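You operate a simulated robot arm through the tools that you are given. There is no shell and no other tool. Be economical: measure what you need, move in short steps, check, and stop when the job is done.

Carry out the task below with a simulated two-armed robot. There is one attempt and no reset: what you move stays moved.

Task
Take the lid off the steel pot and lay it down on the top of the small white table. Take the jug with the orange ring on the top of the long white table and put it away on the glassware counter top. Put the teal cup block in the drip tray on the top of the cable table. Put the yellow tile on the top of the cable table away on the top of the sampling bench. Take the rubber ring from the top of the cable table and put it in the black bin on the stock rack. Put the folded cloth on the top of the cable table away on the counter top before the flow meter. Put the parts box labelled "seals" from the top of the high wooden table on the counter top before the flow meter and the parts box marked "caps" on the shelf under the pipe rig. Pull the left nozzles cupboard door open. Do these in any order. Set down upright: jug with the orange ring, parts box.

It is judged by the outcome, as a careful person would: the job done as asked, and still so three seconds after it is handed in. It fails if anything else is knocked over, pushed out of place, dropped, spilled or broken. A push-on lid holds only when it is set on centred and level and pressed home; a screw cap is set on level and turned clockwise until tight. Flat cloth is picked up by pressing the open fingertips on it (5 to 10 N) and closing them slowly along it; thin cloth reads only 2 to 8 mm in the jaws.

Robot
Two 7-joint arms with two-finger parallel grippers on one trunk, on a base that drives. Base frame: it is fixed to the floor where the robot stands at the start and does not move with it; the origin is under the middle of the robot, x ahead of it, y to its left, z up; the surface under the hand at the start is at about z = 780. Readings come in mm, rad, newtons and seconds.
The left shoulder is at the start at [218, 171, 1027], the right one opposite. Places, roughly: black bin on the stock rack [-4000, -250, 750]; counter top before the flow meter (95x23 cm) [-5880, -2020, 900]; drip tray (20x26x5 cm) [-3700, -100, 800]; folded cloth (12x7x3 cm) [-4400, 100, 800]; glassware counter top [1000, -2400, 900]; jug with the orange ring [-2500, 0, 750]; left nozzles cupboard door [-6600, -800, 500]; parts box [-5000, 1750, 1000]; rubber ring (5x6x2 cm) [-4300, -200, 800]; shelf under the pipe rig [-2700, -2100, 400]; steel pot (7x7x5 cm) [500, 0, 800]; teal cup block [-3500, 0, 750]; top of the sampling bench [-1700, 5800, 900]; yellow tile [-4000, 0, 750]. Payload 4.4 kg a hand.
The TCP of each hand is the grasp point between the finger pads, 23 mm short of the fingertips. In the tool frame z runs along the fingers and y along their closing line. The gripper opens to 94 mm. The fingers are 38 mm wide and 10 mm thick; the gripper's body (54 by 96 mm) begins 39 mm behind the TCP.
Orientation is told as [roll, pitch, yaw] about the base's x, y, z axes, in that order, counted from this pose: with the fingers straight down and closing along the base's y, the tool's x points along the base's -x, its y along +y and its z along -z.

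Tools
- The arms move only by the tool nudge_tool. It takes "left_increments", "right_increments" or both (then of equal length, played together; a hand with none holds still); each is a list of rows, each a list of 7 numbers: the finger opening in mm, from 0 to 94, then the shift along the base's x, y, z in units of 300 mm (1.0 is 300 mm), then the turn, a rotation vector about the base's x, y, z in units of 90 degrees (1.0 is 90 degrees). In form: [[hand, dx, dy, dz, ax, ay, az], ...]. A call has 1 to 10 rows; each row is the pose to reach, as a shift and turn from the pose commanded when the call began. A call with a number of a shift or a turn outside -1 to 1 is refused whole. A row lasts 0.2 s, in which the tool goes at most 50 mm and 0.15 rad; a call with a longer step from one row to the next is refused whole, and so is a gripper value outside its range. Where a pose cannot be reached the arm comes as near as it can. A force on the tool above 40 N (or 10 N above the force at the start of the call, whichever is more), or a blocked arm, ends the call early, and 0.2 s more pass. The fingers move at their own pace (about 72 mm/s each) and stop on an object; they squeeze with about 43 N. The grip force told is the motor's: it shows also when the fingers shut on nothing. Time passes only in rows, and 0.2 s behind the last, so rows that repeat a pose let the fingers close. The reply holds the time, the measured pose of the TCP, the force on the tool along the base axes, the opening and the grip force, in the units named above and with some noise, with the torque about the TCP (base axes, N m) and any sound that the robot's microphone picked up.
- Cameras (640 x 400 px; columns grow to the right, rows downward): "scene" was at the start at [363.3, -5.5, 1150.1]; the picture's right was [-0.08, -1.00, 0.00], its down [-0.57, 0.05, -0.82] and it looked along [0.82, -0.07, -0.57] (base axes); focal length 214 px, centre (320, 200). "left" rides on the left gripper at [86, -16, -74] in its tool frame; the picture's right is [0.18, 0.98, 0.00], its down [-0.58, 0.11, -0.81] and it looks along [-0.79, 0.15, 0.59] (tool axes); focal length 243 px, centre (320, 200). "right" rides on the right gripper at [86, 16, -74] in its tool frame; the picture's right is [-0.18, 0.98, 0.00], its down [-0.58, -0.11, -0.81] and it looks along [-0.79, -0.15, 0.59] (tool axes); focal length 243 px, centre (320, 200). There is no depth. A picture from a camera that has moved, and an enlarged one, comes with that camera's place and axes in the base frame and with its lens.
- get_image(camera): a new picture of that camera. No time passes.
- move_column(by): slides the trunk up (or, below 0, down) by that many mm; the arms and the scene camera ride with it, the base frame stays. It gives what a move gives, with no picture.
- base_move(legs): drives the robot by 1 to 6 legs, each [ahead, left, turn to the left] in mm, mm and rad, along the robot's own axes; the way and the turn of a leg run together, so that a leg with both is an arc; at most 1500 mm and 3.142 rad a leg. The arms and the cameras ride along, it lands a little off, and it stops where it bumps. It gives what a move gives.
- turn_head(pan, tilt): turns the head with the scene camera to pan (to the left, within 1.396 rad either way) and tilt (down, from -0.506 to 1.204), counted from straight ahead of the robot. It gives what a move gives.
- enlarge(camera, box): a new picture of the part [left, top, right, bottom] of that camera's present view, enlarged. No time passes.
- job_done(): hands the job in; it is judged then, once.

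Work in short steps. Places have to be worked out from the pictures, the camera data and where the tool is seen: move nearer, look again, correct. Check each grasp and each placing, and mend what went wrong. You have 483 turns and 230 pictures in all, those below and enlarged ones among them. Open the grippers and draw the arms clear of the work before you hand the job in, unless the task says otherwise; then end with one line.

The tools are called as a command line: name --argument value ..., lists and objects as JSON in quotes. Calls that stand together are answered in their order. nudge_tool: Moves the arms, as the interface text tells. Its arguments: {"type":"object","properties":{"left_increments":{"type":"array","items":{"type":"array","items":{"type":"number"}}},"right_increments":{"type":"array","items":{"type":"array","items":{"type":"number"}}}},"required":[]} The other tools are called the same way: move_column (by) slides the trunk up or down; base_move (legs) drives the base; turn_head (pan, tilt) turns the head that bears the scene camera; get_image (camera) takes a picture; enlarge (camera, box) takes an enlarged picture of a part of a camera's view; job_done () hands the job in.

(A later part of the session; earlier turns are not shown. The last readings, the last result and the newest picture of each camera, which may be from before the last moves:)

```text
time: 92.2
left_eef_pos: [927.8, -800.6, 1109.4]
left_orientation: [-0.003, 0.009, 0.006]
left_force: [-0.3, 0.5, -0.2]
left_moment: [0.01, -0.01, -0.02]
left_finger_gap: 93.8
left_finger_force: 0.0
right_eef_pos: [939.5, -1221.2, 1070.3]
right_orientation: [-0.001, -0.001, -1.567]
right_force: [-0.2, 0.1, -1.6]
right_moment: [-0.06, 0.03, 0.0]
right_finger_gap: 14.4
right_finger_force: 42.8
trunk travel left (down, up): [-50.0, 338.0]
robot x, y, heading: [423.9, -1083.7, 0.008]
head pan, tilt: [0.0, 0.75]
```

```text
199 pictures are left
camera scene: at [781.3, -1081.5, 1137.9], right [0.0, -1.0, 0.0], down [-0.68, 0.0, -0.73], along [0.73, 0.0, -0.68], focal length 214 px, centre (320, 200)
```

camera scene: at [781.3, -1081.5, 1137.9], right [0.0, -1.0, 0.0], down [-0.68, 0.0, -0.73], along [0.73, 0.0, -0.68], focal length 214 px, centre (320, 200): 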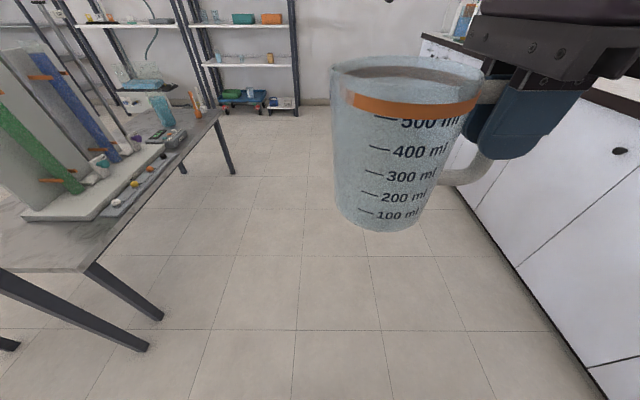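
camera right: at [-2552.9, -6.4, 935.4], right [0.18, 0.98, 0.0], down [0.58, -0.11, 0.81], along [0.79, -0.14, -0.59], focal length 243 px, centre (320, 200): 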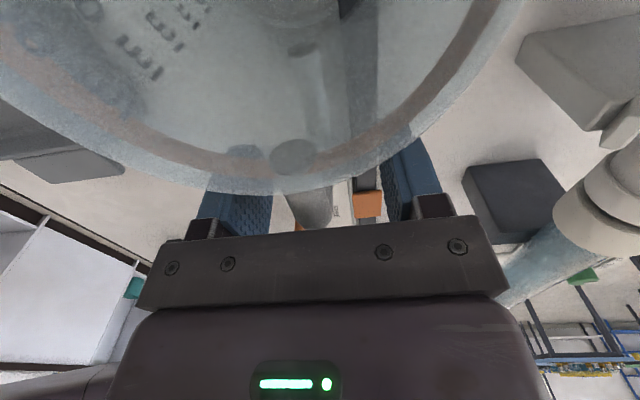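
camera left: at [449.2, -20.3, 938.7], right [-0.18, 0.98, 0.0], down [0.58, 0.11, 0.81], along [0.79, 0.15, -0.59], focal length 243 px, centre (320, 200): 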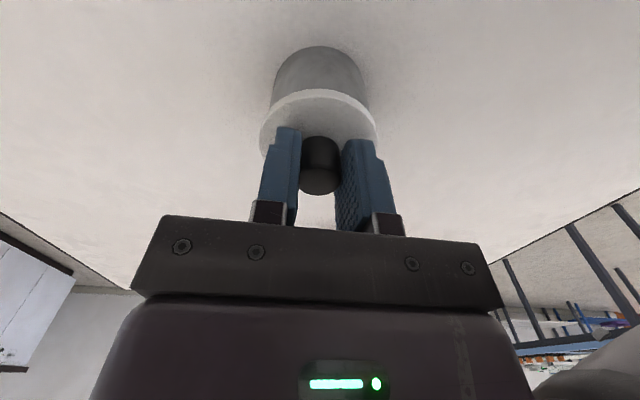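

I turn to face the counter.

base_move --legs '[[0, 0, -1.57]]'

turn_head --pan 0.4 --tilt 0.4

get_image --camera "scene"

```text
time: 96.4
left_eef_pos: [708.8, -1587.8, 1109.7]
left_orientation: [-0.002, 0.007, -1.561]
left_force: [-0.1, -0.5, 1.0]
left_moment: [-0.02, -0.03, -0.01]
left_finger_gap: 94.2
left_finger_force: 0.0
right_eef_pos: [290.4, -1600.9, 1070.4]
right_orientation: [-0.001, 0.0, -3.133]
right_force: [-0.3, 0.1, -0.5]
right_moment: [0.01, 0.05, -0.02]
right_finger_gap: 14.3
right_finger_force: 42.5
trunk travel left (down, up): [-50.0, 338.0]
robot x, y, heading: [422.5, -1084.5, -1.562]
head pan, tilt: [0.0, 0.75]
```

```text
time: 97.2
left_eef_pos: [709.2, -1588.3, 1109.5]
left_orientation: [-0.002, 0.008, -1.559]
left_force: [-0.7, -0.5, -0.8]
left_moment: [0.01, 0.0, -0.01]
left_finger_gap: 94.3
left_finger_force: 0.1
right_eef_pos: [289.7, -1602.0, 1070.1]
right_orientation: [0.001, 0.0, -3.132]
right_force: [0.0, 1.1, -0.5]
right_moment: [-0.05, 0.07, 0.02]
right_finger_gap: 14.3
right_finger_force: 43.4
trunk travel left (down, up): [-50.0, 338.0]
robot x, y, heading: [425.2, -1086.4, -1.56]
head pan, tilt: [0.4, 0.4]
```

```text
198 pictures are left
camera scene: at [462.9, -1442.9, 1169.0], right [-0.92, -0.4, 0.0], down [-0.15, 0.36, -0.92], along [0.37, -0.85, -0.39], focal length 214 px, centre (320, 200)
```

scene: 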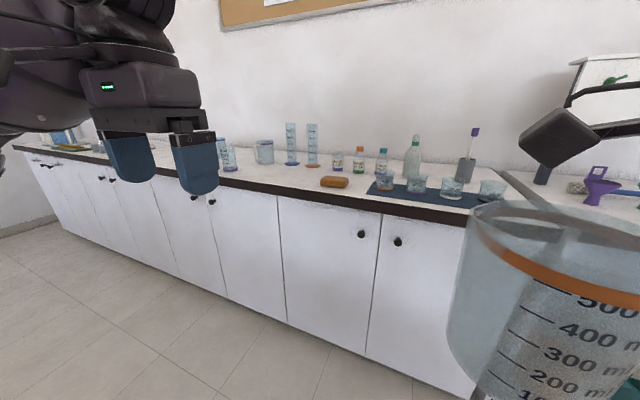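

Free strip near [1000, -2290] between the edge and the cylinders. I drive sideways to x ≈ 1060, partly closer, and look.

base_move --legs '[[0, 635, 0], [250, 0, 0]]'

turn_head --pan 0 --tilt 0.5

get_image --camera "scene"

```text
time: 104.7
left_eef_pos: [1347.4, -1833.4, 1109.9]
left_orientation: [-0.003, 0.009, -1.558]
left_force: [1.2, -0.9, 0.3]
left_moment: [0.02, 0.01, 0.0]
left_finger_gap: 94.2
left_finger_force: 0.1
right_eef_pos: [928.3, -1847.8, 1070.6]
right_orientation: [0.0, 0.001, -3.131]
right_force: [0.5, -0.7, -1.6]
right_moment: [0.02, 0.06, 0.02]
right_finger_gap: 14.4
right_finger_force: 43.0
trunk travel left (down, up): [-50.0, 338.0]
robot x, y, heading: [1060.7, -1328.9, -1.564]
head pan, tilt: [0.4, 0.4]
```

```text
time: 105.6
left_eef_pos: [1346.0, -1832.9, 1110.0]
left_orientation: [-0.002, 0.009, -1.558]
left_force: [-0.6, -0.2, 0.5]
left_moment: [-0.01, 0.01, 0.0]
left_finger_gap: 93.9
left_finger_force: 0.1
right_eef_pos: [927.6, -1846.5, 1070.8]
right_orientation: [-0.001, 0.001, -3.132]
right_force: [-0.7, 0.1, -1.1]
right_moment: [0.05, 0.06, -0.02]
right_finger_gap: 14.2
right_finger_force: 43.1
trunk travel left (down, up): [-50.0, 338.0]
robot x, y, heading: [1058.2, -1329.5, -1.555]
head pan, tilt: [0.0, 0.499]
```

```text
197 pictures are left
camera scene: at [1064.2, -1694.4, 1159.9], right [-1.0, -0.01, 0.0], down [-0.01, 0.48, -0.88], along [0.01, -0.88, -0.48], focal length 214 px, centre (320, 200)
```

scene: 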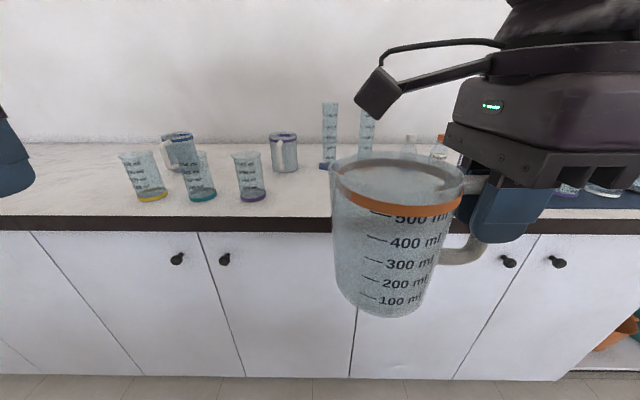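

Edge at y ≈ -2092; free space around [1010, -2210]. I drive 180 mm forward, then extend the arm over the spot at height.

base_move --legs '[[180, 0, 0]]'

nudge_tool --right_increments '[[0, 0, -0.13, 0, 0, 0, 0], [0, 0, -0.26, 0, 0, 0, 0], [0, 0, -0.39, 0, 0, 0, 0], [0, 0, -0.52, 0, 0, 0, 0], [0, 0, -0.61, 0, 0, 0, 0], [0, 0, -0.61, -0.1, 0, 0, 0], [0, 0, -0.61, -0.17, 0, 0, 0]]'

get_image --camera "scene"

```text
time: 107.1
left_eef_pos: [1347.7, -2011.7, 1109.6]
left_orientation: [-0.003, 0.01, -1.561]
left_force: [-0.5, -0.9, -0.2]
left_moment: [-0.01, 0.01, 0.01]
left_finger_gap: 94.0
left_finger_force: 0.0
right_eef_pos: [929.8, -2025.3, 1070.5]
right_orientation: [0.0, 0.001, -3.134]
right_force: [-0.2, 0.0, -1.4]
right_moment: [-0.01, 0.07, -0.02]
right_finger_gap: 14.5
right_finger_force: 43.0
trunk travel left (down, up): [-50.0, 338.0]
robot x, y, heading: [1059.4, -1509.1, -1.563]
head pan, tilt: [0.0, 0.499]
```

```text
time: 108.7
left_eef_pos: [1347.1, -2012.5, 1110.0]
left_orientation: [-0.001, 0.01, -1.561]
left_force: [-0.9, 0.8, -0.6]
left_moment: [0.01, -0.01, 0.0]
left_finger_gap: 93.9
left_finger_force: 0.0
right_eef_pos: [931.0, -2208.0, 1018.9]
right_orientation: [0.0, 0.002, -3.132]
right_force: [0.2, 0.3, -0.6]
right_moment: [0.0, 0.05, -0.02]
right_finger_gap: 14.6
right_finger_force: 43.0
trunk travel left (down, up): [-50.0, 338.0]
robot x, y, heading: [1064.2, -1507.6, -1.566]
head pan, tilt: [0.0, 0.499]
```

```text
196 pictures are left
camera scene: at [1065.5, -1872.5, 1159.8], right [-1.0, -0.01, 0.0], down [0.0, 0.48, -0.88], along [0.01, -0.88, -0.48], focal length 214 px, centre (320, 200)
```

scene: 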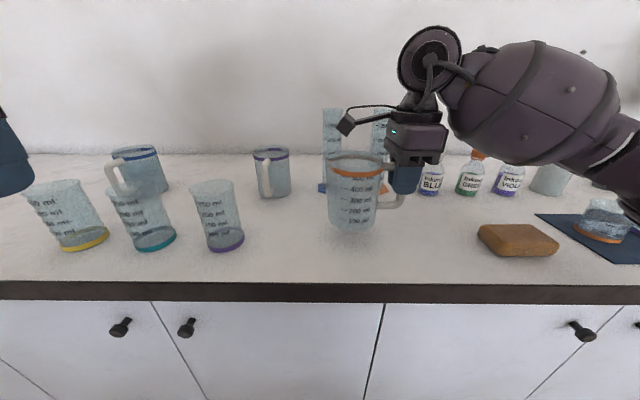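

Spot is clear. Lower until contact.

nudge_tool --right_increments '[[0, 0, 0, -0.06, 0, 0, 0], [0, 0, 0, -0.09, 0, 0, 0], [0, 0, 0, -0.11, 0, 0, 0], [0, 0, 0, -0.12, 0, 0, 0], [0, 0, 0, -0.125, 0, 0, 0], [0, 0, 0, -0.13, 0, 0, 0]]'

enlarge --camera "scene" --box '[280, 120, 440, 260]'

```text
time: 110.1
left_eef_pos: [1348.3, -2012.1, 1109.4]
left_orientation: [-0.002, 0.008, -1.56]
left_force: [-0.2, -0.5, -0.2]
left_moment: [-0.01, 0.01, -0.02]
left_finger_gap: 93.8
left_finger_force: 0.0
right_eef_pos: [928.7, -2207.9, 980.1]
right_orientation: [0.001, 0.001, -3.133]
right_force: [0.2, -0.4, -0.7]
right_moment: [0.02, 0.05, -0.02]
right_finger_gap: 14.0
right_finger_force: 42.9
trunk travel left (down, up): [-50.0, 338.0]
robot x, y, heading: [1062.5, -1511.4, -1.563]
head pan, tilt: [0.0, 0.499]
```

```text
2.86 times, centred on (360, 190) of scene
camera zoom: at [1065.6, -1872.3, 1159.9], right [-1.0, -0.01, 0.0], down [0.0, 0.48, -0.88], along [0.01, -0.88, -0.48], focal length 613 px, centre (206, 229)
```

zoom: 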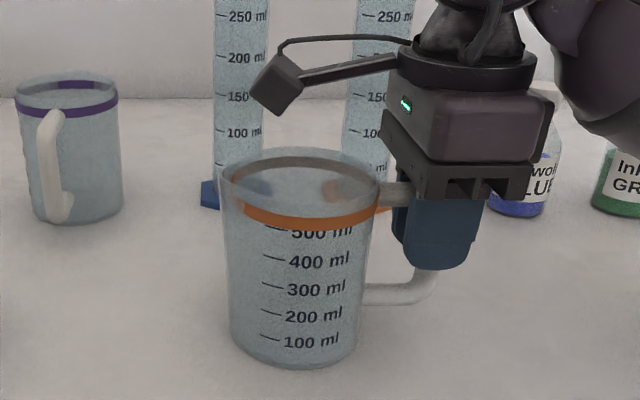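

No contact yet; continue with very small steps.

nudge_tool --right_increments '[[0, 0, 0, -0.01, 0, 0, 0], [0, 0, 0, -0.02, 0, 0, 0], [0, 0, 0, -0.03, 0, 0, 0], [0, 0, 0, -0.04, 0, 0, 0]]'

```text
time: 111.1
left_eef_pos: [1346.7, -2008.5, 1112.7]
left_orientation: [-0.001, 0.002, -1.561]
left_force: [-0.1, 0.1, 0.3]
left_moment: [-0.01, -0.03, 0.01]
left_finger_gap: 94.4
left_finger_force: 0.1
right_eef_pos: [927.4, -2206.4, 972.6]
right_orientation: [0.006, -0.001, -3.135]
right_force: [-12.5, -2.6, 36.5]
right_moment: [0.07, -0.51, 0.01]
right_finger_gap: 14.5
right_finger_force: 42.9
trunk travel left (down, up): [-50.0, 338.0]
robot x, y, heading: [1060.0, -1507.6, -1.565]
head pan, tilt: [0.0, 0.499]
```

Contact, pressing too hard; I ease up 2–3 mm.

nudge_tool --right_increments '[[0, 0, 0, 0.006, 0, 0, 0], [0, 0, 0, 0.008, 0, 0, 0]]'

```text
time: 111.7
left_eef_pos: [1347.2, -2009.4, 1110.7]
left_orientation: [-0.002, 0.005, -1.56]
left_force: [0.8, 0.3, -0.6]
left_moment: [0.02, 0.02, -0.02]
left_finger_gap: 94.1
left_finger_force: 0.0
right_eef_pos: [928.2, -2207.8, 972.5]
right_orientation: [0.003, 0.001, -3.134]
right_force: [-13.1, -0.1, 30.7]
right_moment: [0.06, -0.21, 0.05]
right_finger_gap: 14.4
right_finger_force: 42.8
trunk travel left (down, up): [-50.0, 338.0]
robot x, y, heading: [1059.7, -1511.0, -1.562]
head pan, tilt: [0.0, 0.499]
```

nudge_tool --right_increments '[[0, 0, 0, 0.006, 0, 0, 0], [0, 0, 0, 0.01, 0, 0, 0]]'

```text
time: 112.3
left_eef_pos: [1346.2, -2009.6, 1110.2]
left_orientation: [-0.002, 0.007, -1.558]
left_force: [-0.5, 1.5, -0.2]
left_moment: [0.03, 0.0, -0.02]
left_finger_gap: 94.1
left_finger_force: 0.1
right_eef_pos: [930.2, -2206.2, 972.0]
right_orientation: [-0.002, -0.001, -3.131]
right_force: [-5.6, 1.2, 14.3]
right_moment: [0.09, -0.11, 0.06]
right_finger_gap: 14.4
right_finger_force: 42.9
trunk travel left (down, up): [-50.0, 338.0]
robot x, y, heading: [1064.4, -1506.6, -1.553]
head pan, tilt: [0.0, 0.499]
```

Light contact now. Open and rise straight.

nudge_tool --right_increments '[[0, 0, 0, 0.008, 0, 0, 0], [30, 0, 0, 0.008, 0, 0, 0], [50, 0, 0, 0.008, 0, 0, 0], [50, 0, 0, 0.06, 0, 0, 0], [50, 0, 0, 0.2, 0, 0, 0], [50, 0, 0, 0.35, 0, 0, 0], [50, 0, 0, 0.48, 0, 0, 0], [50, 0, 0.15, 0.48, 0, 0, 0], [50, 0, 0.3, 0.48, 0, 0, 0], [50, 0, 0.45, 0.48, 0, 0, 0]]'

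get_image --camera "scene"

```text
time: 114.5
left_eef_pos: [1347.4, -2010.8, 1109.8]
left_orientation: [-0.002, 0.007, -1.559]
left_force: [0.3, 0.1, 0.3]
left_moment: [-0.04, 0.02, 0.02]
left_finger_gap: 94.3
left_finger_force: 0.1
right_eef_pos: [928.7, -2072.0, 1117.2]
right_orientation: [0.003, 0.0, -3.135]
right_force: [0.8, 0.2, -0.2]
right_moment: [0.0, -0.01, -0.02]
right_finger_gap: 50.1
right_finger_force: 0.1
trunk travel left (down, up): [-50.0, 338.0]
robot x, y, heading: [1061.2, -1507.5, -1.562]
head pan, tilt: [0.0, 0.499]
```

```text
194 pictures are left
camera scene: at [1065.6, -1871.8, 1160.2], right [-1.0, -0.01, 0.0], down [0.0, 0.48, -0.88], along [0.01, -0.88, -0.48], focal length 214 px, centre (320, 200)
```

scene: 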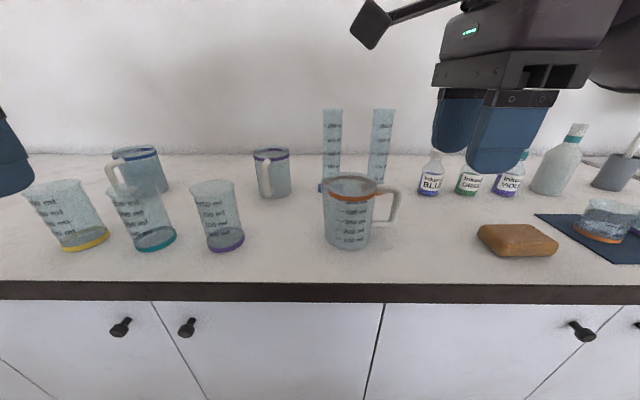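

Jug is well placed. I back away and drive down the aisle toward the cable table.

base_move --legs '[[-430, 0, 0], [0, 0, -1.57], [1500, 0, 0], [1500, 0, 0], [1100, 0, 0]]'

turn_head --pan -0.5 --tilt 0.4

get_image --camera "scene"

```text
time: 140.2
left_eef_pos: [-3531.8, -1482.5, 1110.8]
left_orientation: [-0.003, 0.007, -3.112]
left_force: [-0.2, -1.1, -0.7]
left_moment: [-0.01, 0.0, 0.02]
left_finger_gap: 93.9
left_finger_force: 0.0
right_eef_pos: [-3600.8, -1064.9, 1117.8]
right_orientation: [0.001, 0.001, 1.598]
right_force: [-0.1, 0.0, -0.7]
right_moment: [-0.01, 0.03, 0.0]
right_finger_gap: 49.8
right_finger_force: 0.1
trunk travel left (down, up): [-50.0, 338.0]
robot x, y, heading: [-3035.9, -1182.8, -3.113]
head pan, tilt: [0.0, 0.499]
```

```text
time: 141.1
left_eef_pos: [-3531.5, -1482.7, 1109.6]
left_orientation: [-0.002, 0.007, -3.112]
left_force: [-0.6, 0.3, 0.0]
left_moment: [-0.02, -0.01, 0.0]
left_finger_gap: 94.0
left_finger_force: 0.1
right_eef_pos: [-3601.1, -1064.8, 1116.7]
right_orientation: [-0.001, 0.0, 1.597]
right_force: [-0.8, -0.1, 0.2]
right_moment: [-0.02, 0.0, 0.0]
right_finger_gap: 49.9
right_finger_force: 0.1
trunk travel left (down, up): [-50.0, 338.0]
robot x, y, heading: [-3034.7, -1187.7, -3.112]
head pan, tilt: [-0.499, 0.4]
```

```text
193 pictures are left
camera scene: at [-3390.4, -1150.3, 1169.1], right [0.45, 0.89, 0.0], down [0.35, -0.18, -0.92], along [-0.82, 0.42, -0.39], focal length 214 px, centre (320, 200)
```

scene: 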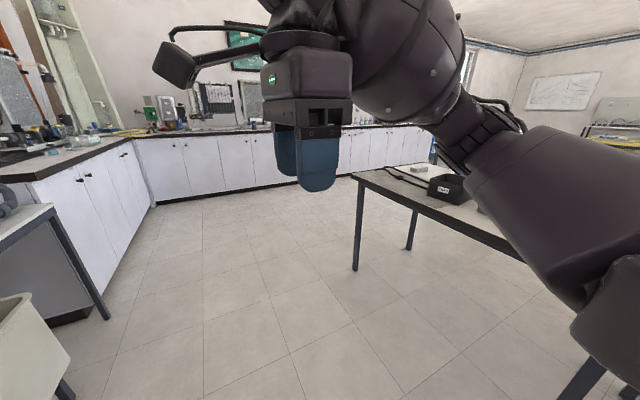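

Table on the right with a black bin. I go 550 ahead and turn to face it.

base_move --legs '[[600, 0, 0], [0, 0, -1.6]]'

turn_head --pan 0 --tilt 0.45

get_image --camera "scene"

```text
time: 148.4
left_eef_pos: [-3912.2, -695.6, 1109.8]
left_orientation: [-0.003, 0.007, 1.567]
left_force: [-0.2, -0.4, 0.9]
left_moment: [0.0, 0.03, 0.0]
left_finger_gap: 94.1
left_finger_force: 0.1
right_eef_pos: [-3492.3, -639.6, 1116.6]
right_orientation: [0.0, 0.001, -0.004]
right_force: [-0.6, 0.5, -0.6]
right_moment: [0.03, 0.01, 0.02]
right_finger_gap: 49.9
right_finger_force: 0.0
trunk travel left (down, up): [-50.0, 338.0]
robot x, y, heading: [-3636.0, -1203.1, 1.564]
head pan, tilt: [-0.499, 0.4]
```

```text
time: 149.3
left_eef_pos: [-3912.7, -694.7, 1110.1]
left_orientation: [-0.001, 0.008, 1.568]
left_force: [0.0, 0.3, 0.2]
left_moment: [0.01, 0.0, 0.01]
left_finger_gap: 94.2
left_finger_force: 0.0
right_eef_pos: [-3493.7, -639.9, 1117.6]
right_orientation: [0.0, 0.001, -0.005]
right_force: [-0.4, -1.0, 0.2]
right_moment: [0.01, 0.03, -0.03]
right_finger_gap: 50.3
right_finger_force: 0.0
trunk travel left (down, up): [-50.0, 338.0]
robot x, y, heading: [-3633.4, -1200.4, 1.568]
head pan, tilt: [0.0, 0.45]
```

```text
192 pictures are left
camera scene: at [-3630.1, -834.3, 1164.4], right [1.0, -0.01, 0.0], down [0.0, -0.44, -0.9], along [0.01, 0.9, -0.44], focal length 214 px, centre (320, 200)
```

scene: 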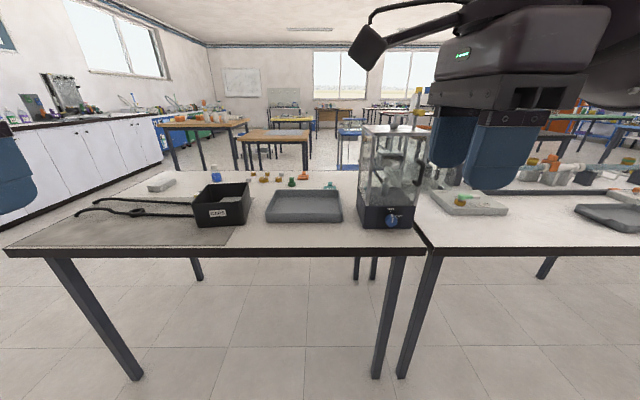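

enlarge --camera "scene" --box '[60, 140, 260, 260]'

enlarge --camera "scene" --box '[220, 120, 420, 240]'

```text
3.20 times, centred on (160, 200) of scene
camera zoom: at [-3630.1, -834.3, 1164.4], right [1.0, -0.01, 0.0], down [0.0, -0.44, -0.9], along [0.01, 0.9, -0.44], focal length 686 px, centre (832, 200)
```

zoom: 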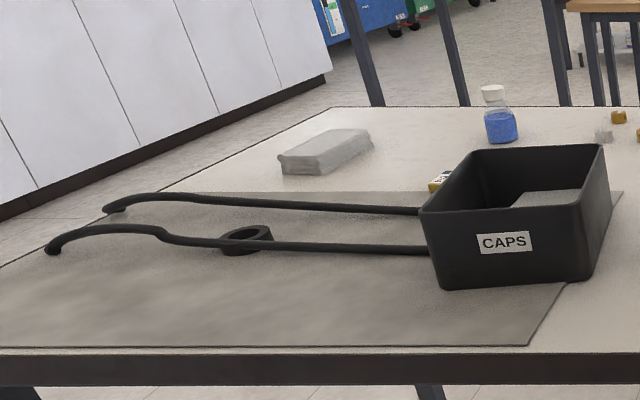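

```text
3.20 times, centred on (320, 180) of scene
camera zoom: at [-3630.1, -834.3, 1164.4], right [1.0, -0.01, 0.0], down [0.0, -0.44, -0.9], along [0.01, 0.9, -0.44], focal length 686 px, centre (320, 264)
```

zoom: 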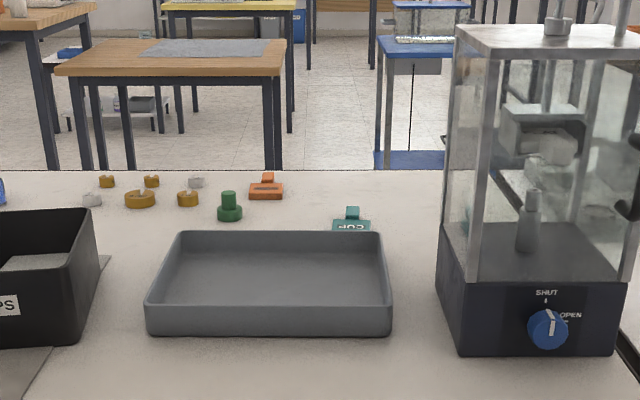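

The cable table: drip tray at [-3690, -140], teal block near [-3575, 92], black bin near [-3950, -190], ring near [-4288, -145], cloth near [-4380, 130], yellow tile behind the bin. I raise the right hand clear of the glass apparatus, set both wrists, then move closer.

nudge_tool --right_increments '[[50, 0, 0, 0.1, 0, 0, 0.09], [50, 0, 0, 0.2, 0, 0, 0.18], [50, 0, 0, 0.3, 0, 0, 0.27], [50, 0, 0, 0.4, 0, 0, 0.36], [50, 0, 0, 0.5, 0, 0, 0.45], [50, 0, 0, 0.5, 0, 0, 0.54], [50, 0, 0, 0.5, 0, 0, 0.63], [50, 0, 0, 0.5, 0, 0, 0.72], [50, 0, 0, 0.5, 0, 0, 0.81], [50, 0, 0, 0.5, 0, 0, 0.9]]'

base_move --legs '[[470, 40, 0]]'

turn_head --pan 0 --tilt 0.75

get_image --camera "scene"

```text
time: 151.5
left_eef_pos: [-3912.7, -694.6, 1109.5]
left_orientation: [-0.002, 0.006, 1.568]
left_force: [0.4, -1.0, -0.5]
left_moment: [-0.01, 0.0, 0.05]
left_finger_gap: 93.9
left_finger_force: 0.2
right_eef_pos: [-3493.1, -640.8, 1266.7]
right_orientation: [0.001, 0.001, 1.41]
right_force: [-0.3, 0.6, 0.4]
right_moment: [-0.02, -0.02, 0.0]
right_finger_gap: 50.2
right_finger_force: 0.0
trunk travel left (down, up): [-50.0, 338.0]
robot x, y, heading: [-3632.2, -1205.2, 1.563]
head pan, tilt: [0.0, 0.45]
```

```text
time: 154.3
left_eef_pos: [-3950.0, -224.9, 1110.5]
left_orientation: [-0.002, 0.008, 1.568]
left_force: [0.7, 0.1, -0.7]
left_moment: [0.02, -0.01, 0.0]
left_finger_gap: 94.3
left_finger_force: 0.1
right_eef_pos: [-3532.6, -171.5, 1266.4]
right_orientation: [-0.001, 0.0, 1.411]
right_force: [-0.5, 0.1, 0.4]
right_moment: [0.03, 0.02, 0.01]
right_finger_gap: 50.3
right_finger_force: 0.1
trunk travel left (down, up): [-50.0, 338.0]
robot x, y, heading: [-3666.3, -730.9, 1.571]
head pan, tilt: [0.0, 0.45]
```

```text
time: 155.1
left_eef_pos: [-3949.6, -225.7, 1109.8]
left_orientation: [-0.002, 0.007, 1.57]
left_force: [-0.1, -0.7, -0.2]
left_moment: [0.0, -0.03, 0.01]
left_finger_gap: 94.3
left_finger_force: 0.1
right_eef_pos: [-3532.7, -169.9, 1265.8]
right_orientation: [0.001, 0.0, 1.41]
right_force: [0.3, 1.0, 0.1]
right_moment: [0.01, -0.02, 0.01]
right_finger_gap: 50.1
right_finger_force: 0.0
trunk travel left (down, up): [-50.0, 338.0]
robot x, y, heading: [-3670.0, -732.1, 1.563]
head pan, tilt: [0.0, 0.75]
```

```text
189 pictures are left
camera scene: at [-3668.6, -374.1, 1138.1], right [1.0, 0.0, 0.0], down [0.0, -0.68, -0.73], along [0.0, 0.73, -0.68], focal length 214 px, centre (320, 200)
```

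scene: 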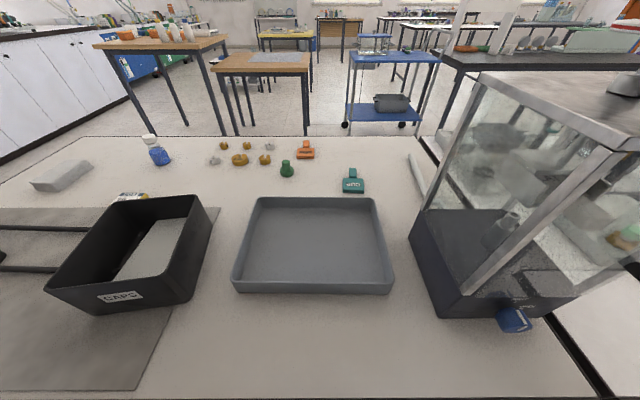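

enlarge --camera "scene" --box '[290, 130, 430, 230]'

enlarge --camera "scene" --box '[0, 140, 220, 320]'

```text
4.00 times, centred on (360, 180) of scene
camera zoom: at [-3668.6, -374.1, 1138.1], right [1.0, 0.0, 0.0], down [0.0, -0.68, -0.73], along [0.0, 0.73, -0.68], focal length 858 px, centre (160, 280)
```

zoom: 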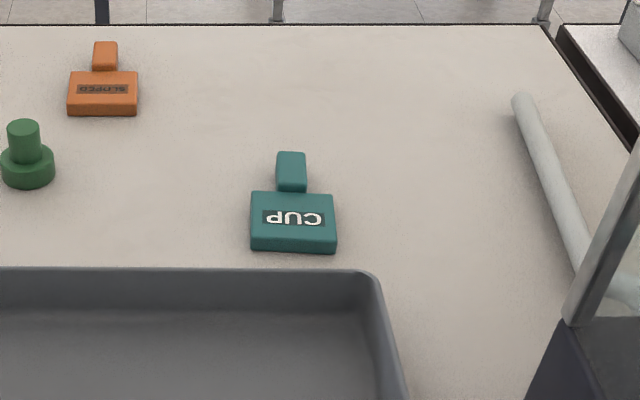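

```text
2.22 times, centred on (110, 230) of scene
camera zoom: at [-3668.6, -374.1, 1138.1], right [1.0, 0.0, 0.0], down [0.0, -0.68, -0.73], along [0.0, 0.73, -0.68], focal length 477 px, centre (787, 133)
```

zoom: 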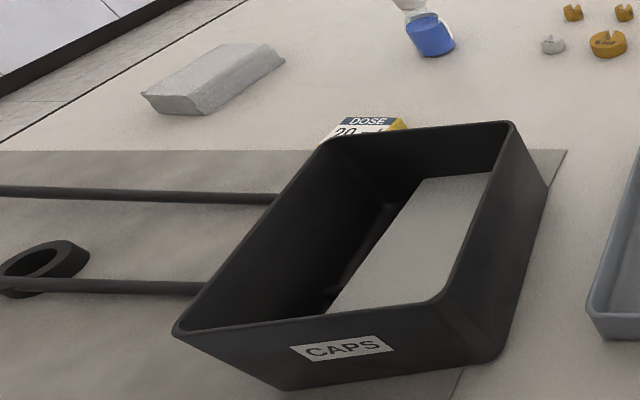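

The teal block: body about [-3584, 55], 55 wide in x, top near z 798. I bring the left hand over it in two moves.

nudge_tool --left_increments '[[94, 0.12, 0.06, 0, 0, 0, 0], [94, 0.25, 0.12, 0, 0, 0, 0], [94, 0.37, 0.2, 0, 0, 0, 0], [94, 0.5, 0.3, 0, 0, 0, 0], [94, 0.62, 0.4, 0, 0, 0, 0], [94, 0.74, 0.5, 0, 0, 0, 0], [94, 0.86, 0.6, 0, 0, 0, 0], [94, 0.98, 0.7, 0, 0, 0, 0]]'

nudge_tool --left_increments '[[94, 0.1, 0.08, -0.1, 0, 0, 0], [94, 0.2, 0.17, -0.2, 0, 0, 0], [94, 0.24, 0.235, -0.3, 0, 0, 0], [94, 0.24, 0.235, -0.45, 0, 0, 0], [94, 0.24, 0.235, -0.6, 0, 0, 0], [94, 0.24, 0.235, -0.7, 0, 0, 0], [94, 0.24, 0.235, -0.7, 0, 0, 0]]'

get_image --camera "left"

enlarge --camera "scene" --box '[270, 100, 430, 220]'

```text
time: 156.9
left_eef_pos: [-3655.9, -16.7, 1108.0]
left_orientation: [-0.001, 0.008, 1.568]
left_force: [0.4, 0.2, -0.5]
left_moment: [0.0, 0.01, -0.04]
left_finger_gap: 93.7
left_finger_force: 0.1
right_eef_pos: [-3529.9, -170.9, 1266.0]
right_orientation: [0.0, -0.001, 1.408]
right_force: [0.4, 0.3, -0.7]
right_moment: [-0.02, 0.03, -0.03]
right_finger_gap: 49.8
right_finger_force: 0.1
trunk travel left (down, up): [-50.0, 338.0]
robot x, y, heading: [-3670.6, -734.1, 1.566]
head pan, tilt: [0.0, 0.75]
```

```text
refused: row 2 steps farther than a row can; nothing moved
```

```text
186 pictures are left
camera left: at [-3639.4, -102.1, 1183.7], right [-0.98, -0.18, 0.0], down [-0.11, 0.59, 0.8], along [-0.15, 0.79, -0.6], focal length 243 px, centre (320, 200)
```

left: 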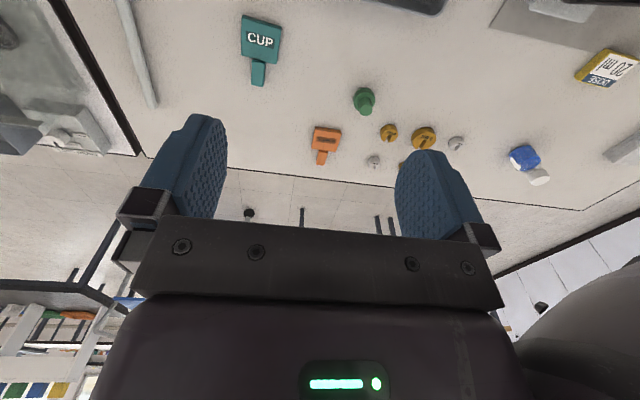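

```text
3.33 times, centred on (350, 160) of scene
camera zoom: at [-3667.7, -373.7, 1137.8], right [1.0, 0.0, 0.0], down [0.0, -0.68, -0.73], along [0.0, 0.73, -0.68], focal length 715 px, centre (220, 333)
```

zoom: 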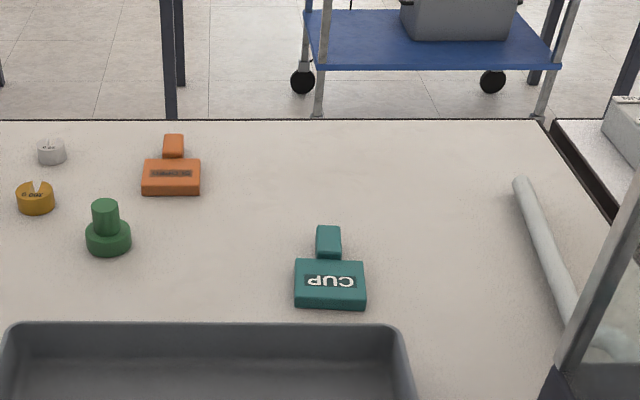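

Block confirmed at [-3583, 52]. Go above it at z ≈ 860.

nudge_tool --left_increments '[[94, 0.08, 0.07, -0.08, 0, 0, 0], [94, 0.16, 0.14, -0.16, 0, 0, 0], [94, 0.24, 0.223, -0.24, 0, 0, 0], [94, 0.243, 0.23, -0.38, 0, 0, 0], [94, 0.243, 0.23, -0.52, 0, 0, 0], [94, 0.243, 0.23, -0.66, 0, 0, 0], [94, 0.243, 0.23, -0.8, 0, 0, 0], [94, 0.243, 0.23, -0.8, 0, 0, 0]]'

get_image --camera "left"

```text
time: 158.9
left_eef_pos: [-3583.1, 48.6, 900.4]
left_orientation: [0.005, -0.039, 1.569]
left_force: [-0.2, 0.2, -0.3]
left_moment: [-0.03, 0.02, 0.0]
left_finger_gap: 93.9
left_finger_force: 0.0
right_eef_pos: [-3528.4, -184.4, 1275.1]
right_orientation: [0.007, -0.014, 1.412]
right_force: [-0.5, 0.5, 0.4]
right_moment: [-0.01, 0.01, -0.01]
right_finger_gap: 50.0
right_finger_force: 0.0
trunk travel left (down, up): [-50.0, 338.0]
robot x, y, heading: [-3670.3, -732.4, 1.573]
head pan, tilt: [0.0, 0.75]
stopped in row 8 (left hand): the arm was blocked; the commanded pose is now the measured one
```

```text
184 pictures are left
camera left: at [-3565.2, -41.0, 968.9], right [-0.98, -0.18, 0.0], down [-0.1, 0.55, 0.83], along [-0.15, 0.82, -0.56], focal length 243 px, centre (320, 200)
```

left: 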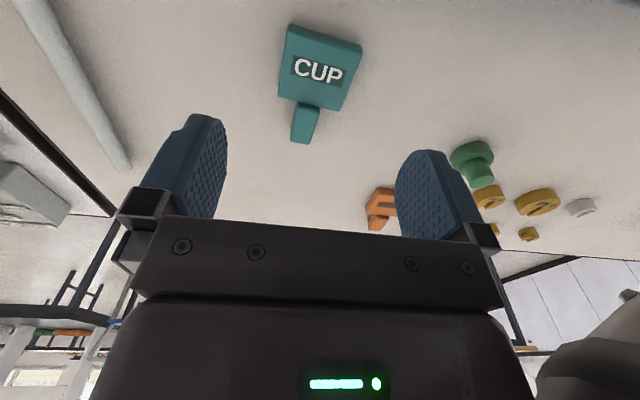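

The arm was blocked near z 900; I look what touches.

get_image --camera "scene"

get_image --camera "right"

```text
183 pictures are left
camera scene: at [-3665.0, -386.3, 1143.7], right [1.0, 0.0, 0.0], down [0.0, -0.67, -0.74], along [0.0, 0.74, -0.67], focal length 214 px, centre (320, 200)
```

scene: 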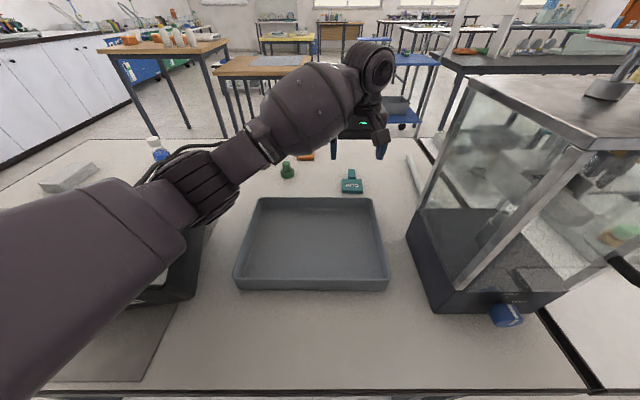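

```text
182 pictures are left
camera right: at [-3558.9, -269.0, 1349.0], right [-0.94, 0.34, 0.01], down [0.2, 0.54, 0.81], along [0.27, 0.77, -0.58], focal length 243 px, centre (320, 200)
```

right: 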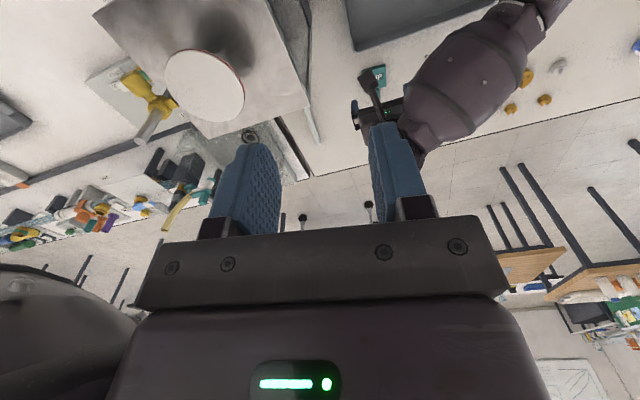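

The left elbow rests on the black bin's rim. I lift the arm away first.

nudge_tool --left_increments '[[94, 0, 0, 0.14, 0, 0, 0], [94, 0, 0, 0.28, 0, 0, 0], [94, 0, 0, 0.42, 0, 0, 0], [94, 0, 0, 0.56, 0, 0, 0], [94, 0, 0, 0.68, 0, 0, 0]]'

get_image --camera "scene"

```text
time: 160.1
left_eef_pos: [-3587.0, 52.7, 1085.1]
left_orientation: [-0.001, -0.011, 1.569]
left_force: [0.2, -0.2, 0.5]
left_moment: [0.05, 0.01, 0.02]
left_finger_gap: 94.2
left_finger_force: 0.1
right_eef_pos: [-3532.4, -172.5, 1267.5]
right_orientation: [0.002, -0.004, 1.41]
right_force: [0.3, 0.0, 0.1]
right_moment: [0.02, -0.01, 0.01]
right_finger_gap: 50.2
right_finger_force: 0.0
trunk travel left (down, up): [-50.0, 338.0]
robot x, y, heading: [-3669.0, -734.9, 1.568]
head pan, tilt: [0.0, 0.75]
```

```text
181 pictures are left
camera scene: at [-3669.2, -375.7, 1138.7], right [1.0, 0.0, 0.0], down [0.0, -0.68, -0.73], along [0.0, 0.73, -0.68], focal length 214 px, centre (320, 200)
```

scene: 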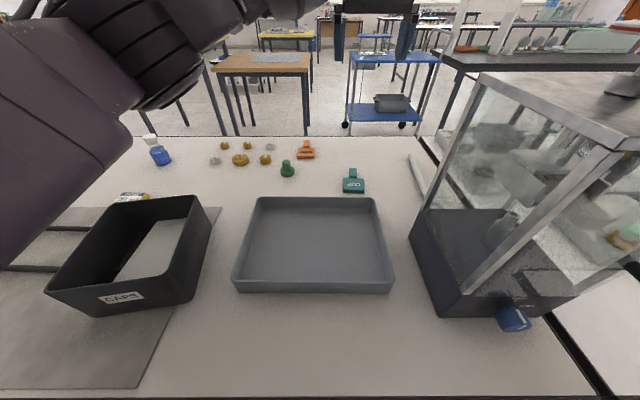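

The bin is essentially where it was. I raise the trunk 200 mm so the elbow stays higher, and come down again.

move_column --by 200

nudge_tool --left_increments '[[94, 0.01, 0, -0.14, 0, 0, 0], [94, 0.01, 0, -0.28, 0, 0, 0], [94, 0.01, 0, -0.42, 0, 0, 0], [94, 0.01, 0, -0.56, 0, 0, 0], [94, 0.01, 0, -0.7, 0, 0, 0], [94, 0.01, 0, -0.84, 0, 0, 0], [94, 0.01, 0, -0.98, 0, 0, 0]]'

get_image --camera "scene"

```text
time: 161.9
left_eef_pos: [-3590.1, -32.2, 1417.7]
left_orientation: [-0.002, -0.251, 1.583]
left_force: [-1.4, 4.0, 0.9]
left_moment: [-0.3, -0.12, -0.16]
left_finger_gap: 94.0
left_finger_force: 0.0
right_eef_pos: [-3535.0, -187.2, 1464.5]
right_orientation: [0.006, -0.02, 1.429]
right_force: [1.6, -4.6, -1.3]
right_moment: [0.0, -0.05, 0.08]
right_finger_gap: 48.9
right_finger_force: 0.1
trunk travel left (down, up): [-234.0, 155.0]
robot x, y, heading: [-3673.5, -734.4, 1.567]
head pan, tilt: [0.0, 0.75]
stopped: the force on the tool passed its limit at 60 N (the readings are from after the stop); the commanded pose is now the measured one
```

```text
time: 163.5
left_eef_pos: [-3585.5, -28.4, 1119.9]
left_orientation: [0.0, -0.249, 1.584]
left_force: [-0.3, 0.8, -0.6]
left_moment: [-0.02, 0.01, 0.01]
left_finger_gap: 93.9
left_finger_force: 0.0
right_eef_pos: [-3534.1, -181.8, 1461.7]
right_orientation: [0.009, -0.015, 1.429]
right_force: [-0.3, 0.7, -0.1]
right_moment: [-0.03, 0.0, -0.02]
right_finger_gap: 50.0
right_finger_force: 0.0
trunk travel left (down, up): [-234.0, 155.0]
robot x, y, heading: [-3671.0, -730.9, 1.566]
head pan, tilt: [0.0, 0.75]
```

```text
180 pictures are left
camera scene: at [-3669.7, -546.7, 1355.9], right [1.0, 0.0, 0.0], down [0.0, -0.68, -0.73], along [0.0, 0.73, -0.68], focal length 214 px, centre (320, 200)
```

scene: 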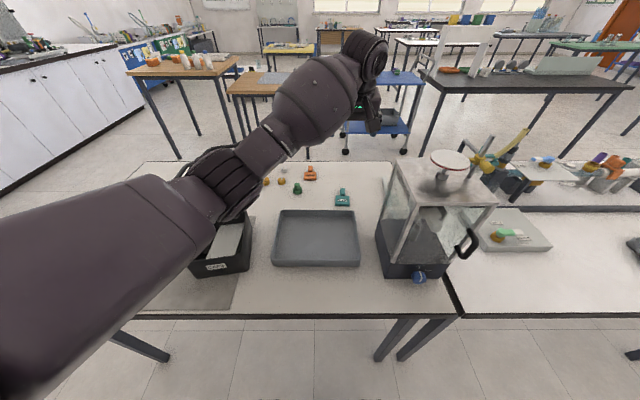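

The trunk folds as it rises and the left tool got tilted. I straighten it and lower part of the way over the block.

nudge_tool --left_increments '[[94, 0.003, 0.05, 0, -0.04, 0, 0], [94, 0.003, 0.1, 0, -0.08, 0, 0], [94, 0.003, 0.16, -0.05, -0.12, 0, 0], [94, 0.003, 0.22, -0.15, -0.159, 0, 0], [94, 0.003, 0.267, -0.28, -0.159, 0, 0], [94, 0.003, 0.267, -0.42, -0.159, 0, 0], [94, 0.003, 0.267, -0.55, -0.159, 0, 0], [94, 0.003, 0.267, -0.65, -0.159, 0, 0]]'

get_image --camera "scene"

```text
time: 165.3
left_eef_pos: [-3609.5, 16.6, 927.8]
left_orientation: [0.002, 0.002, 1.581]
left_force: [0.3, 0.5, 1.1]
left_moment: [-0.04, -0.01, -0.01]
left_finger_gap: 93.9
left_finger_force: 0.0
left hand out of reach, approached as far as the arm can: row 4, 5, 6, 7, 8
right_eef_pos: [-3537.4, -182.6, 1461.6]
right_orientation: [0.005, -0.015, 1.43]
right_force: [-0.5, 0.8, -0.1]
right_moment: [-0.04, -0.06, 0.02]
right_finger_gap: 49.9
right_finger_force: 0.1
trunk travel left (down, up): [-234.0, 155.0]
robot x, y, heading: [-3673.0, -734.5, 1.567]
head pan, tilt: [0.0, 0.75]
```

```text
179 pictures are left
camera scene: at [-3671.5, -545.8, 1355.6], right [1.0, 0.0, 0.0], down [0.0, -0.68, -0.73], along [0.0, 0.73, -0.68], focal length 214 px, centre (320, 200)
```

scene: 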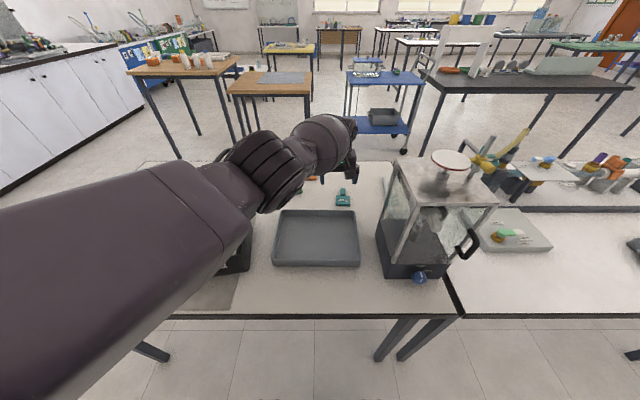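

Out of reach from here. The far side of this table is free and gives clear access to block, tile, cloth and ring; I retract the arm and go around the table's left end.

nudge_tool --left_increments '[[94, 0, 0, 0.16, 0, 0, 0], [94, 0, 0, 0.32, 0, 0, 0], [94, 0, 0, 0.48, 0, 0, 0], [94, 0, 0, 0.64, 0, 0, 0], [94, -0.07, -0.14, 0.64, 0, 0, 0], [94, -0.14, -0.28, 0.64, 0, 0, 0], [94, -0.21, -0.42, 0.64, 0, 0, 0], [94, -0.28, -0.56, 0.64, 0, 0, 0], [94, -0.35, -0.7, 0.64, 0, 0, 0], [94, -0.42, -0.84, 0.64, 0, 0, 0]]'

base_move --legs '[[-430, 0, 0]]'

move_column --by -100

get_image --camera "scene"

```text
time: 167.5
left_eef_pos: [-3613.5, 30.8, 1127.6]
left_orientation: [0.005, 0.009, 1.587]
left_force: [0.2, 0.3, -0.3]
left_moment: [-0.02, 0.01, 0.0]
left_finger_gap: 94.1
left_finger_force: 0.0
left hand out of reach, approached as far as the arm can: row 1, 2, 3, 4, 5, 6, 7, 8, 9, 10
right_eef_pos: [-3534.7, -182.3, 1462.7]
right_orientation: [0.01, -0.017, 1.429]
right_force: [-0.7, 0.0, 0.7]
right_moment: [-0.02, 0.0, 0.01]
right_finger_gap: 49.9
right_finger_force: 0.1
trunk travel left (down, up): [-234.0, 155.0]
robot x, y, heading: [-3672.3, -732.2, 1.57]
head pan, tilt: [0.0, 0.75]
```

```text
time: 170.1
left_eef_pos: [-3615.1, -397.9, 1131.7]
left_orientation: [0.001, 0.005, 1.589]
left_force: [-0.1, -0.2, 0.1]
left_moment: [0.0, -0.02, 0.01]
left_finger_gap: 94.1
left_finger_force: 0.1
right_eef_pos: [-3536.6, -612.7, 1463.0]
right_orientation: [0.009, -0.015, 1.431]
right_force: [-0.2, 0.2, -0.6]
right_moment: [-0.03, -0.01, -0.03]
right_finger_gap: 50.0
right_finger_force: 0.0
trunk travel left (down, up): [-234.0, 155.0]
robot x, y, heading: [-3672.0, -1164.7, 1.567]
head pan, tilt: [0.0, 0.75]
```

```text
time: 171.4
left_eef_pos: [-3616.5, -381.5, 837.8]
left_orientation: [0.01, 0.298, 1.595]
left_force: [-0.1, -0.3, 1.1]
left_moment: [0.02, 0.01, 0.01]
left_finger_gap: 93.9
left_finger_force: 0.1
right_eef_pos: [-3536.0, -615.7, 1365.7]
right_orientation: [0.008, -0.021, 1.428]
right_force: [-0.4, -0.2, 0.0]
right_moment: [0.02, 0.03, -0.01]
right_finger_gap: 50.0
right_finger_force: 0.1
trunk travel left (down, up): [-134.0, 255.0]
robot x, y, heading: [-3672.6, -1163.3, 1.567]
head pan, tilt: [0.0, 0.75]
```

```text
178 pictures are left
camera scene: at [-3670.9, -885.8, 1244.3], right [1.0, 0.0, 0.0], down [0.0, -0.68, -0.73], along [0.0, 0.73, -0.68], focal length 214 px, centre (320, 200)
```

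scene: 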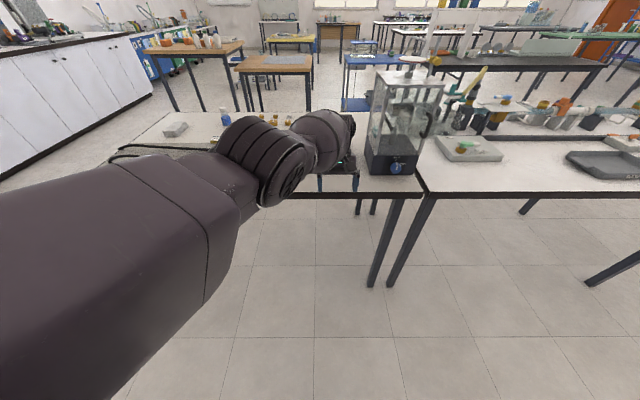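

The left arm is stretched oddly. I back off further from the table, then fold the arm in gently.

base_move --legs '[[-150, 0, 0]]'

nudge_tool --left_increments '[[94, -0.05, -0.05, 0.05, 0, 0, 0], [94, -0.1, -0.1, 0.1, 0, 0, 0], [94, -0.15, -0.15, 0.15, 0, 0, 0], [94, -0.2, -0.2, 0.2, 0, 0, 0], [94, -0.2, -0.2, 0.2, 0, 0, 0]]'

```text
time: 172.8
left_eef_pos: [-3617.8, -528.5, 833.1]
left_orientation: [0.01, 0.302, 1.595]
left_force: [0.9, -0.1, 0.0]
left_moment: [0.0, -0.01, 0.0]
left_finger_gap: 94.0
left_finger_force: 0.0
right_eef_pos: [-3535.7, -760.3, 1360.8]
right_orientation: [0.009, -0.016, 1.429]
right_force: [0.0, -0.8, 0.0]
right_moment: [0.03, -0.01, 0.02]
right_finger_gap: 49.9
right_finger_force: 0.0
trunk travel left (down, up): [-134.0, 255.0]
robot x, y, heading: [-3675.9, -1310.1, 1.568]
head pan, tilt: [0.0, 0.75]
```

```text
time: 174.0
left_eef_pos: [-3642.9, -509.3, 877.4]
left_orientation: [0.01, 0.3, 1.594]
left_force: [0.3, 0.4, -0.5]
left_moment: [-0.01, -0.02, -0.03]
left_finger_gap: 94.2
left_finger_force: 0.0
left hand out of reach, approached as far as the arm can: row 1, 2, 3, 4, 5
right_eef_pos: [-3538.0, -760.6, 1361.9]
right_orientation: [0.007, -0.016, 1.429]
right_force: [-0.5, 0.3, -0.3]
right_moment: [0.0, 0.04, -0.06]
right_finger_gap: 50.1
right_finger_force: 0.0
trunk travel left (down, up): [-134.0, 255.0]
robot x, y, heading: [-3671.3, -1306.7, 1.568]
head pan, tilt: [0.0, 0.75]
```

nudge_tool --left_increments '[[94, 0, -0.1, 0, 0.04, 0, 0], [94, 0, -0.2, 0, 0.08, 0, 0], [94, 0, -0.3, 0, 0.12, 0, 0], [94, 0, -0.4, 0, 0.16, 0, 0], [94, 0, -0.5, 0, 0.19, 0, 0], [94, 0, -0.5, 0, 0.19, 0, 0]]'

get_image --camera "scene"

```text
time: 175.6
left_eef_pos: [-3633.1, -463.1, 860.7]
left_orientation: [-0.015, -0.011, 1.725]
left_force: [-0.5, 0.3, 0.1]
left_moment: [-0.02, -0.01, 0.01]
left_finger_gap: 93.9
left_finger_force: 0.0
left hand out of reach, approached as far as the arm can: row 1, 2, 3, 4, 5, 6
right_eef_pos: [-3538.3, -760.4, 1363.5]
right_orientation: [0.009, -0.017, 1.43]
right_force: [0.0, -1.2, -0.6]
right_moment: [0.01, -0.01, -0.02]
right_finger_gap: 50.0
right_finger_force: 0.0
trunk travel left (down, up): [-134.0, 255.0]
robot x, y, heading: [-3675.9, -1312.1, 1.569]
head pan, tilt: [0.0, 0.75]
stopped in row 6 (left hand): the arm was blocked; the commanded pose is now the measured one
```

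```text
177 pictures are left
camera scene: at [-3671.9, -1031.3, 1243.1], right [1.0, 0.0, 0.0], down [0.0, -0.68, -0.73], along [0.0, 0.73, -0.68], focal length 214 px, centre (320, 200)
```

scene: 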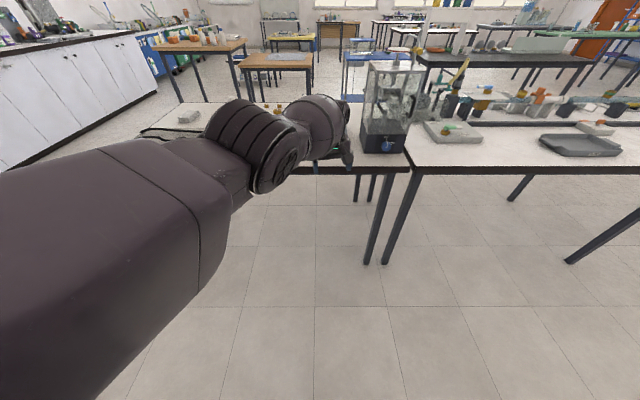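

I swing the left hand sideways and up along an arc to free the arm.

nudge_tool --left_increments '[[94, -0.08, 0.03, 0.07, 0, 0, 0], [94, -0.16, 0.05, 0.14, 0, 0, 0], [94, -0.24, 0.06, 0.21, 0, 0, 0], [94, -0.32, 0.06, 0.28, 0, 0, 0], [94, -0.4, 0.06, 0.35, 0, 0, 0], [94, -0.48, 0.05, 0.42, 0, 0, 0], [94, -0.56, 0.04, 0.49, 0, 0, 0], [94, -0.64, 0.02, 0.56, 0, 0, 0], [94, -0.72, 0, 0.63, 0, 0, 0], [94, -0.8, 0, 0.7, 0, 0, 0]]'

```text
time: 177.8
left_eef_pos: [-3861.7, -408.5, 1081.9]
left_orientation: [-0.014, -0.017, 1.714]
left_force: [0.1, -0.5, 0.3]
left_moment: [0.0, -0.01, -0.02]
left_finger_gap: 94.1
left_finger_force: 0.0
left hand out of reach, approached as far as the arm can: row 1, 2, 3, 4, 5, 6, 7, 8, 9, 10
right_eef_pos: [-3537.3, -761.2, 1362.8]
right_orientation: [0.007, -0.018, 1.431]
right_force: [-0.1, 0.0, -0.1]
right_moment: [0.02, 0.0, -0.02]
right_finger_gap: 49.8
right_finger_force: 0.1
trunk travel left (down, up): [-134.0, 255.0]
robot x, y, heading: [-3673.0, -1308.9, 1.566]
head pan, tilt: [0.0, 0.75]
```

nudge_tool --left_increments '[[94, 0, -0.05, 0.02, 0, 0, 0], [94, 0, -0.12, 0.04, 0, 0, 0], [94, 0, -0.2, 0.06, 0, 0, 0], [94, 0, -0.3, 0.08, 0, 0, 0], [94, 0, -0.4, 0.1, 0, 0, 0], [94, 0, -0.5, 0.1, 0, 0, 0]]'

get_image --camera "scene"

```text
time: 179.2
left_eef_pos: [-3853.0, -417.4, 1131.5]
left_orientation: [-0.011, -0.015, 1.716]
left_force: [0.3, 0.6, 0.5]
left_moment: [-0.05, 0.0, -0.01]
left_finger_gap: 94.0
left_finger_force: 0.1
left hand out of reach, approached as far as the arm can: row 1, 2, 3, 4, 5, 6
right_eef_pos: [-3537.3, -761.0, 1363.2]
right_orientation: [0.009, -0.015, 1.431]
right_force: [-0.6, 0.3, 0.4]
right_moment: [-0.02, -0.02, 0.02]
right_finger_gap: 50.2
right_finger_force: 0.0
trunk travel left (down, up): [-134.0, 255.0]
robot x, y, heading: [-3672.4, -1311.1, 1.568]
head pan, tilt: [0.0, 0.75]
```

```text
176 pictures are left
camera scene: at [-3671.2, -1031.7, 1243.2], right [1.0, 0.0, 0.0], down [0.0, -0.68, -0.73], along [0.0, 0.73, -0.68], focal length 214 px, centre (320, 200)
```

scene: 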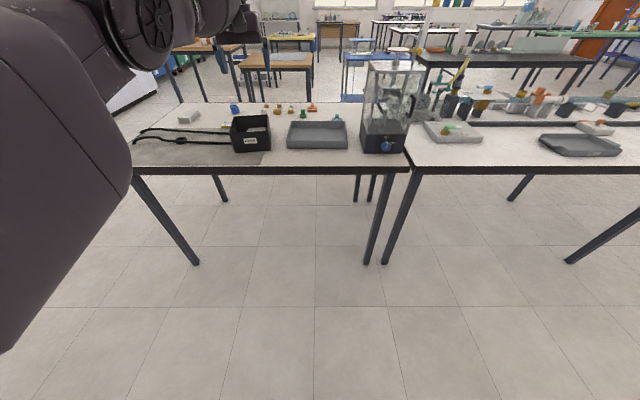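

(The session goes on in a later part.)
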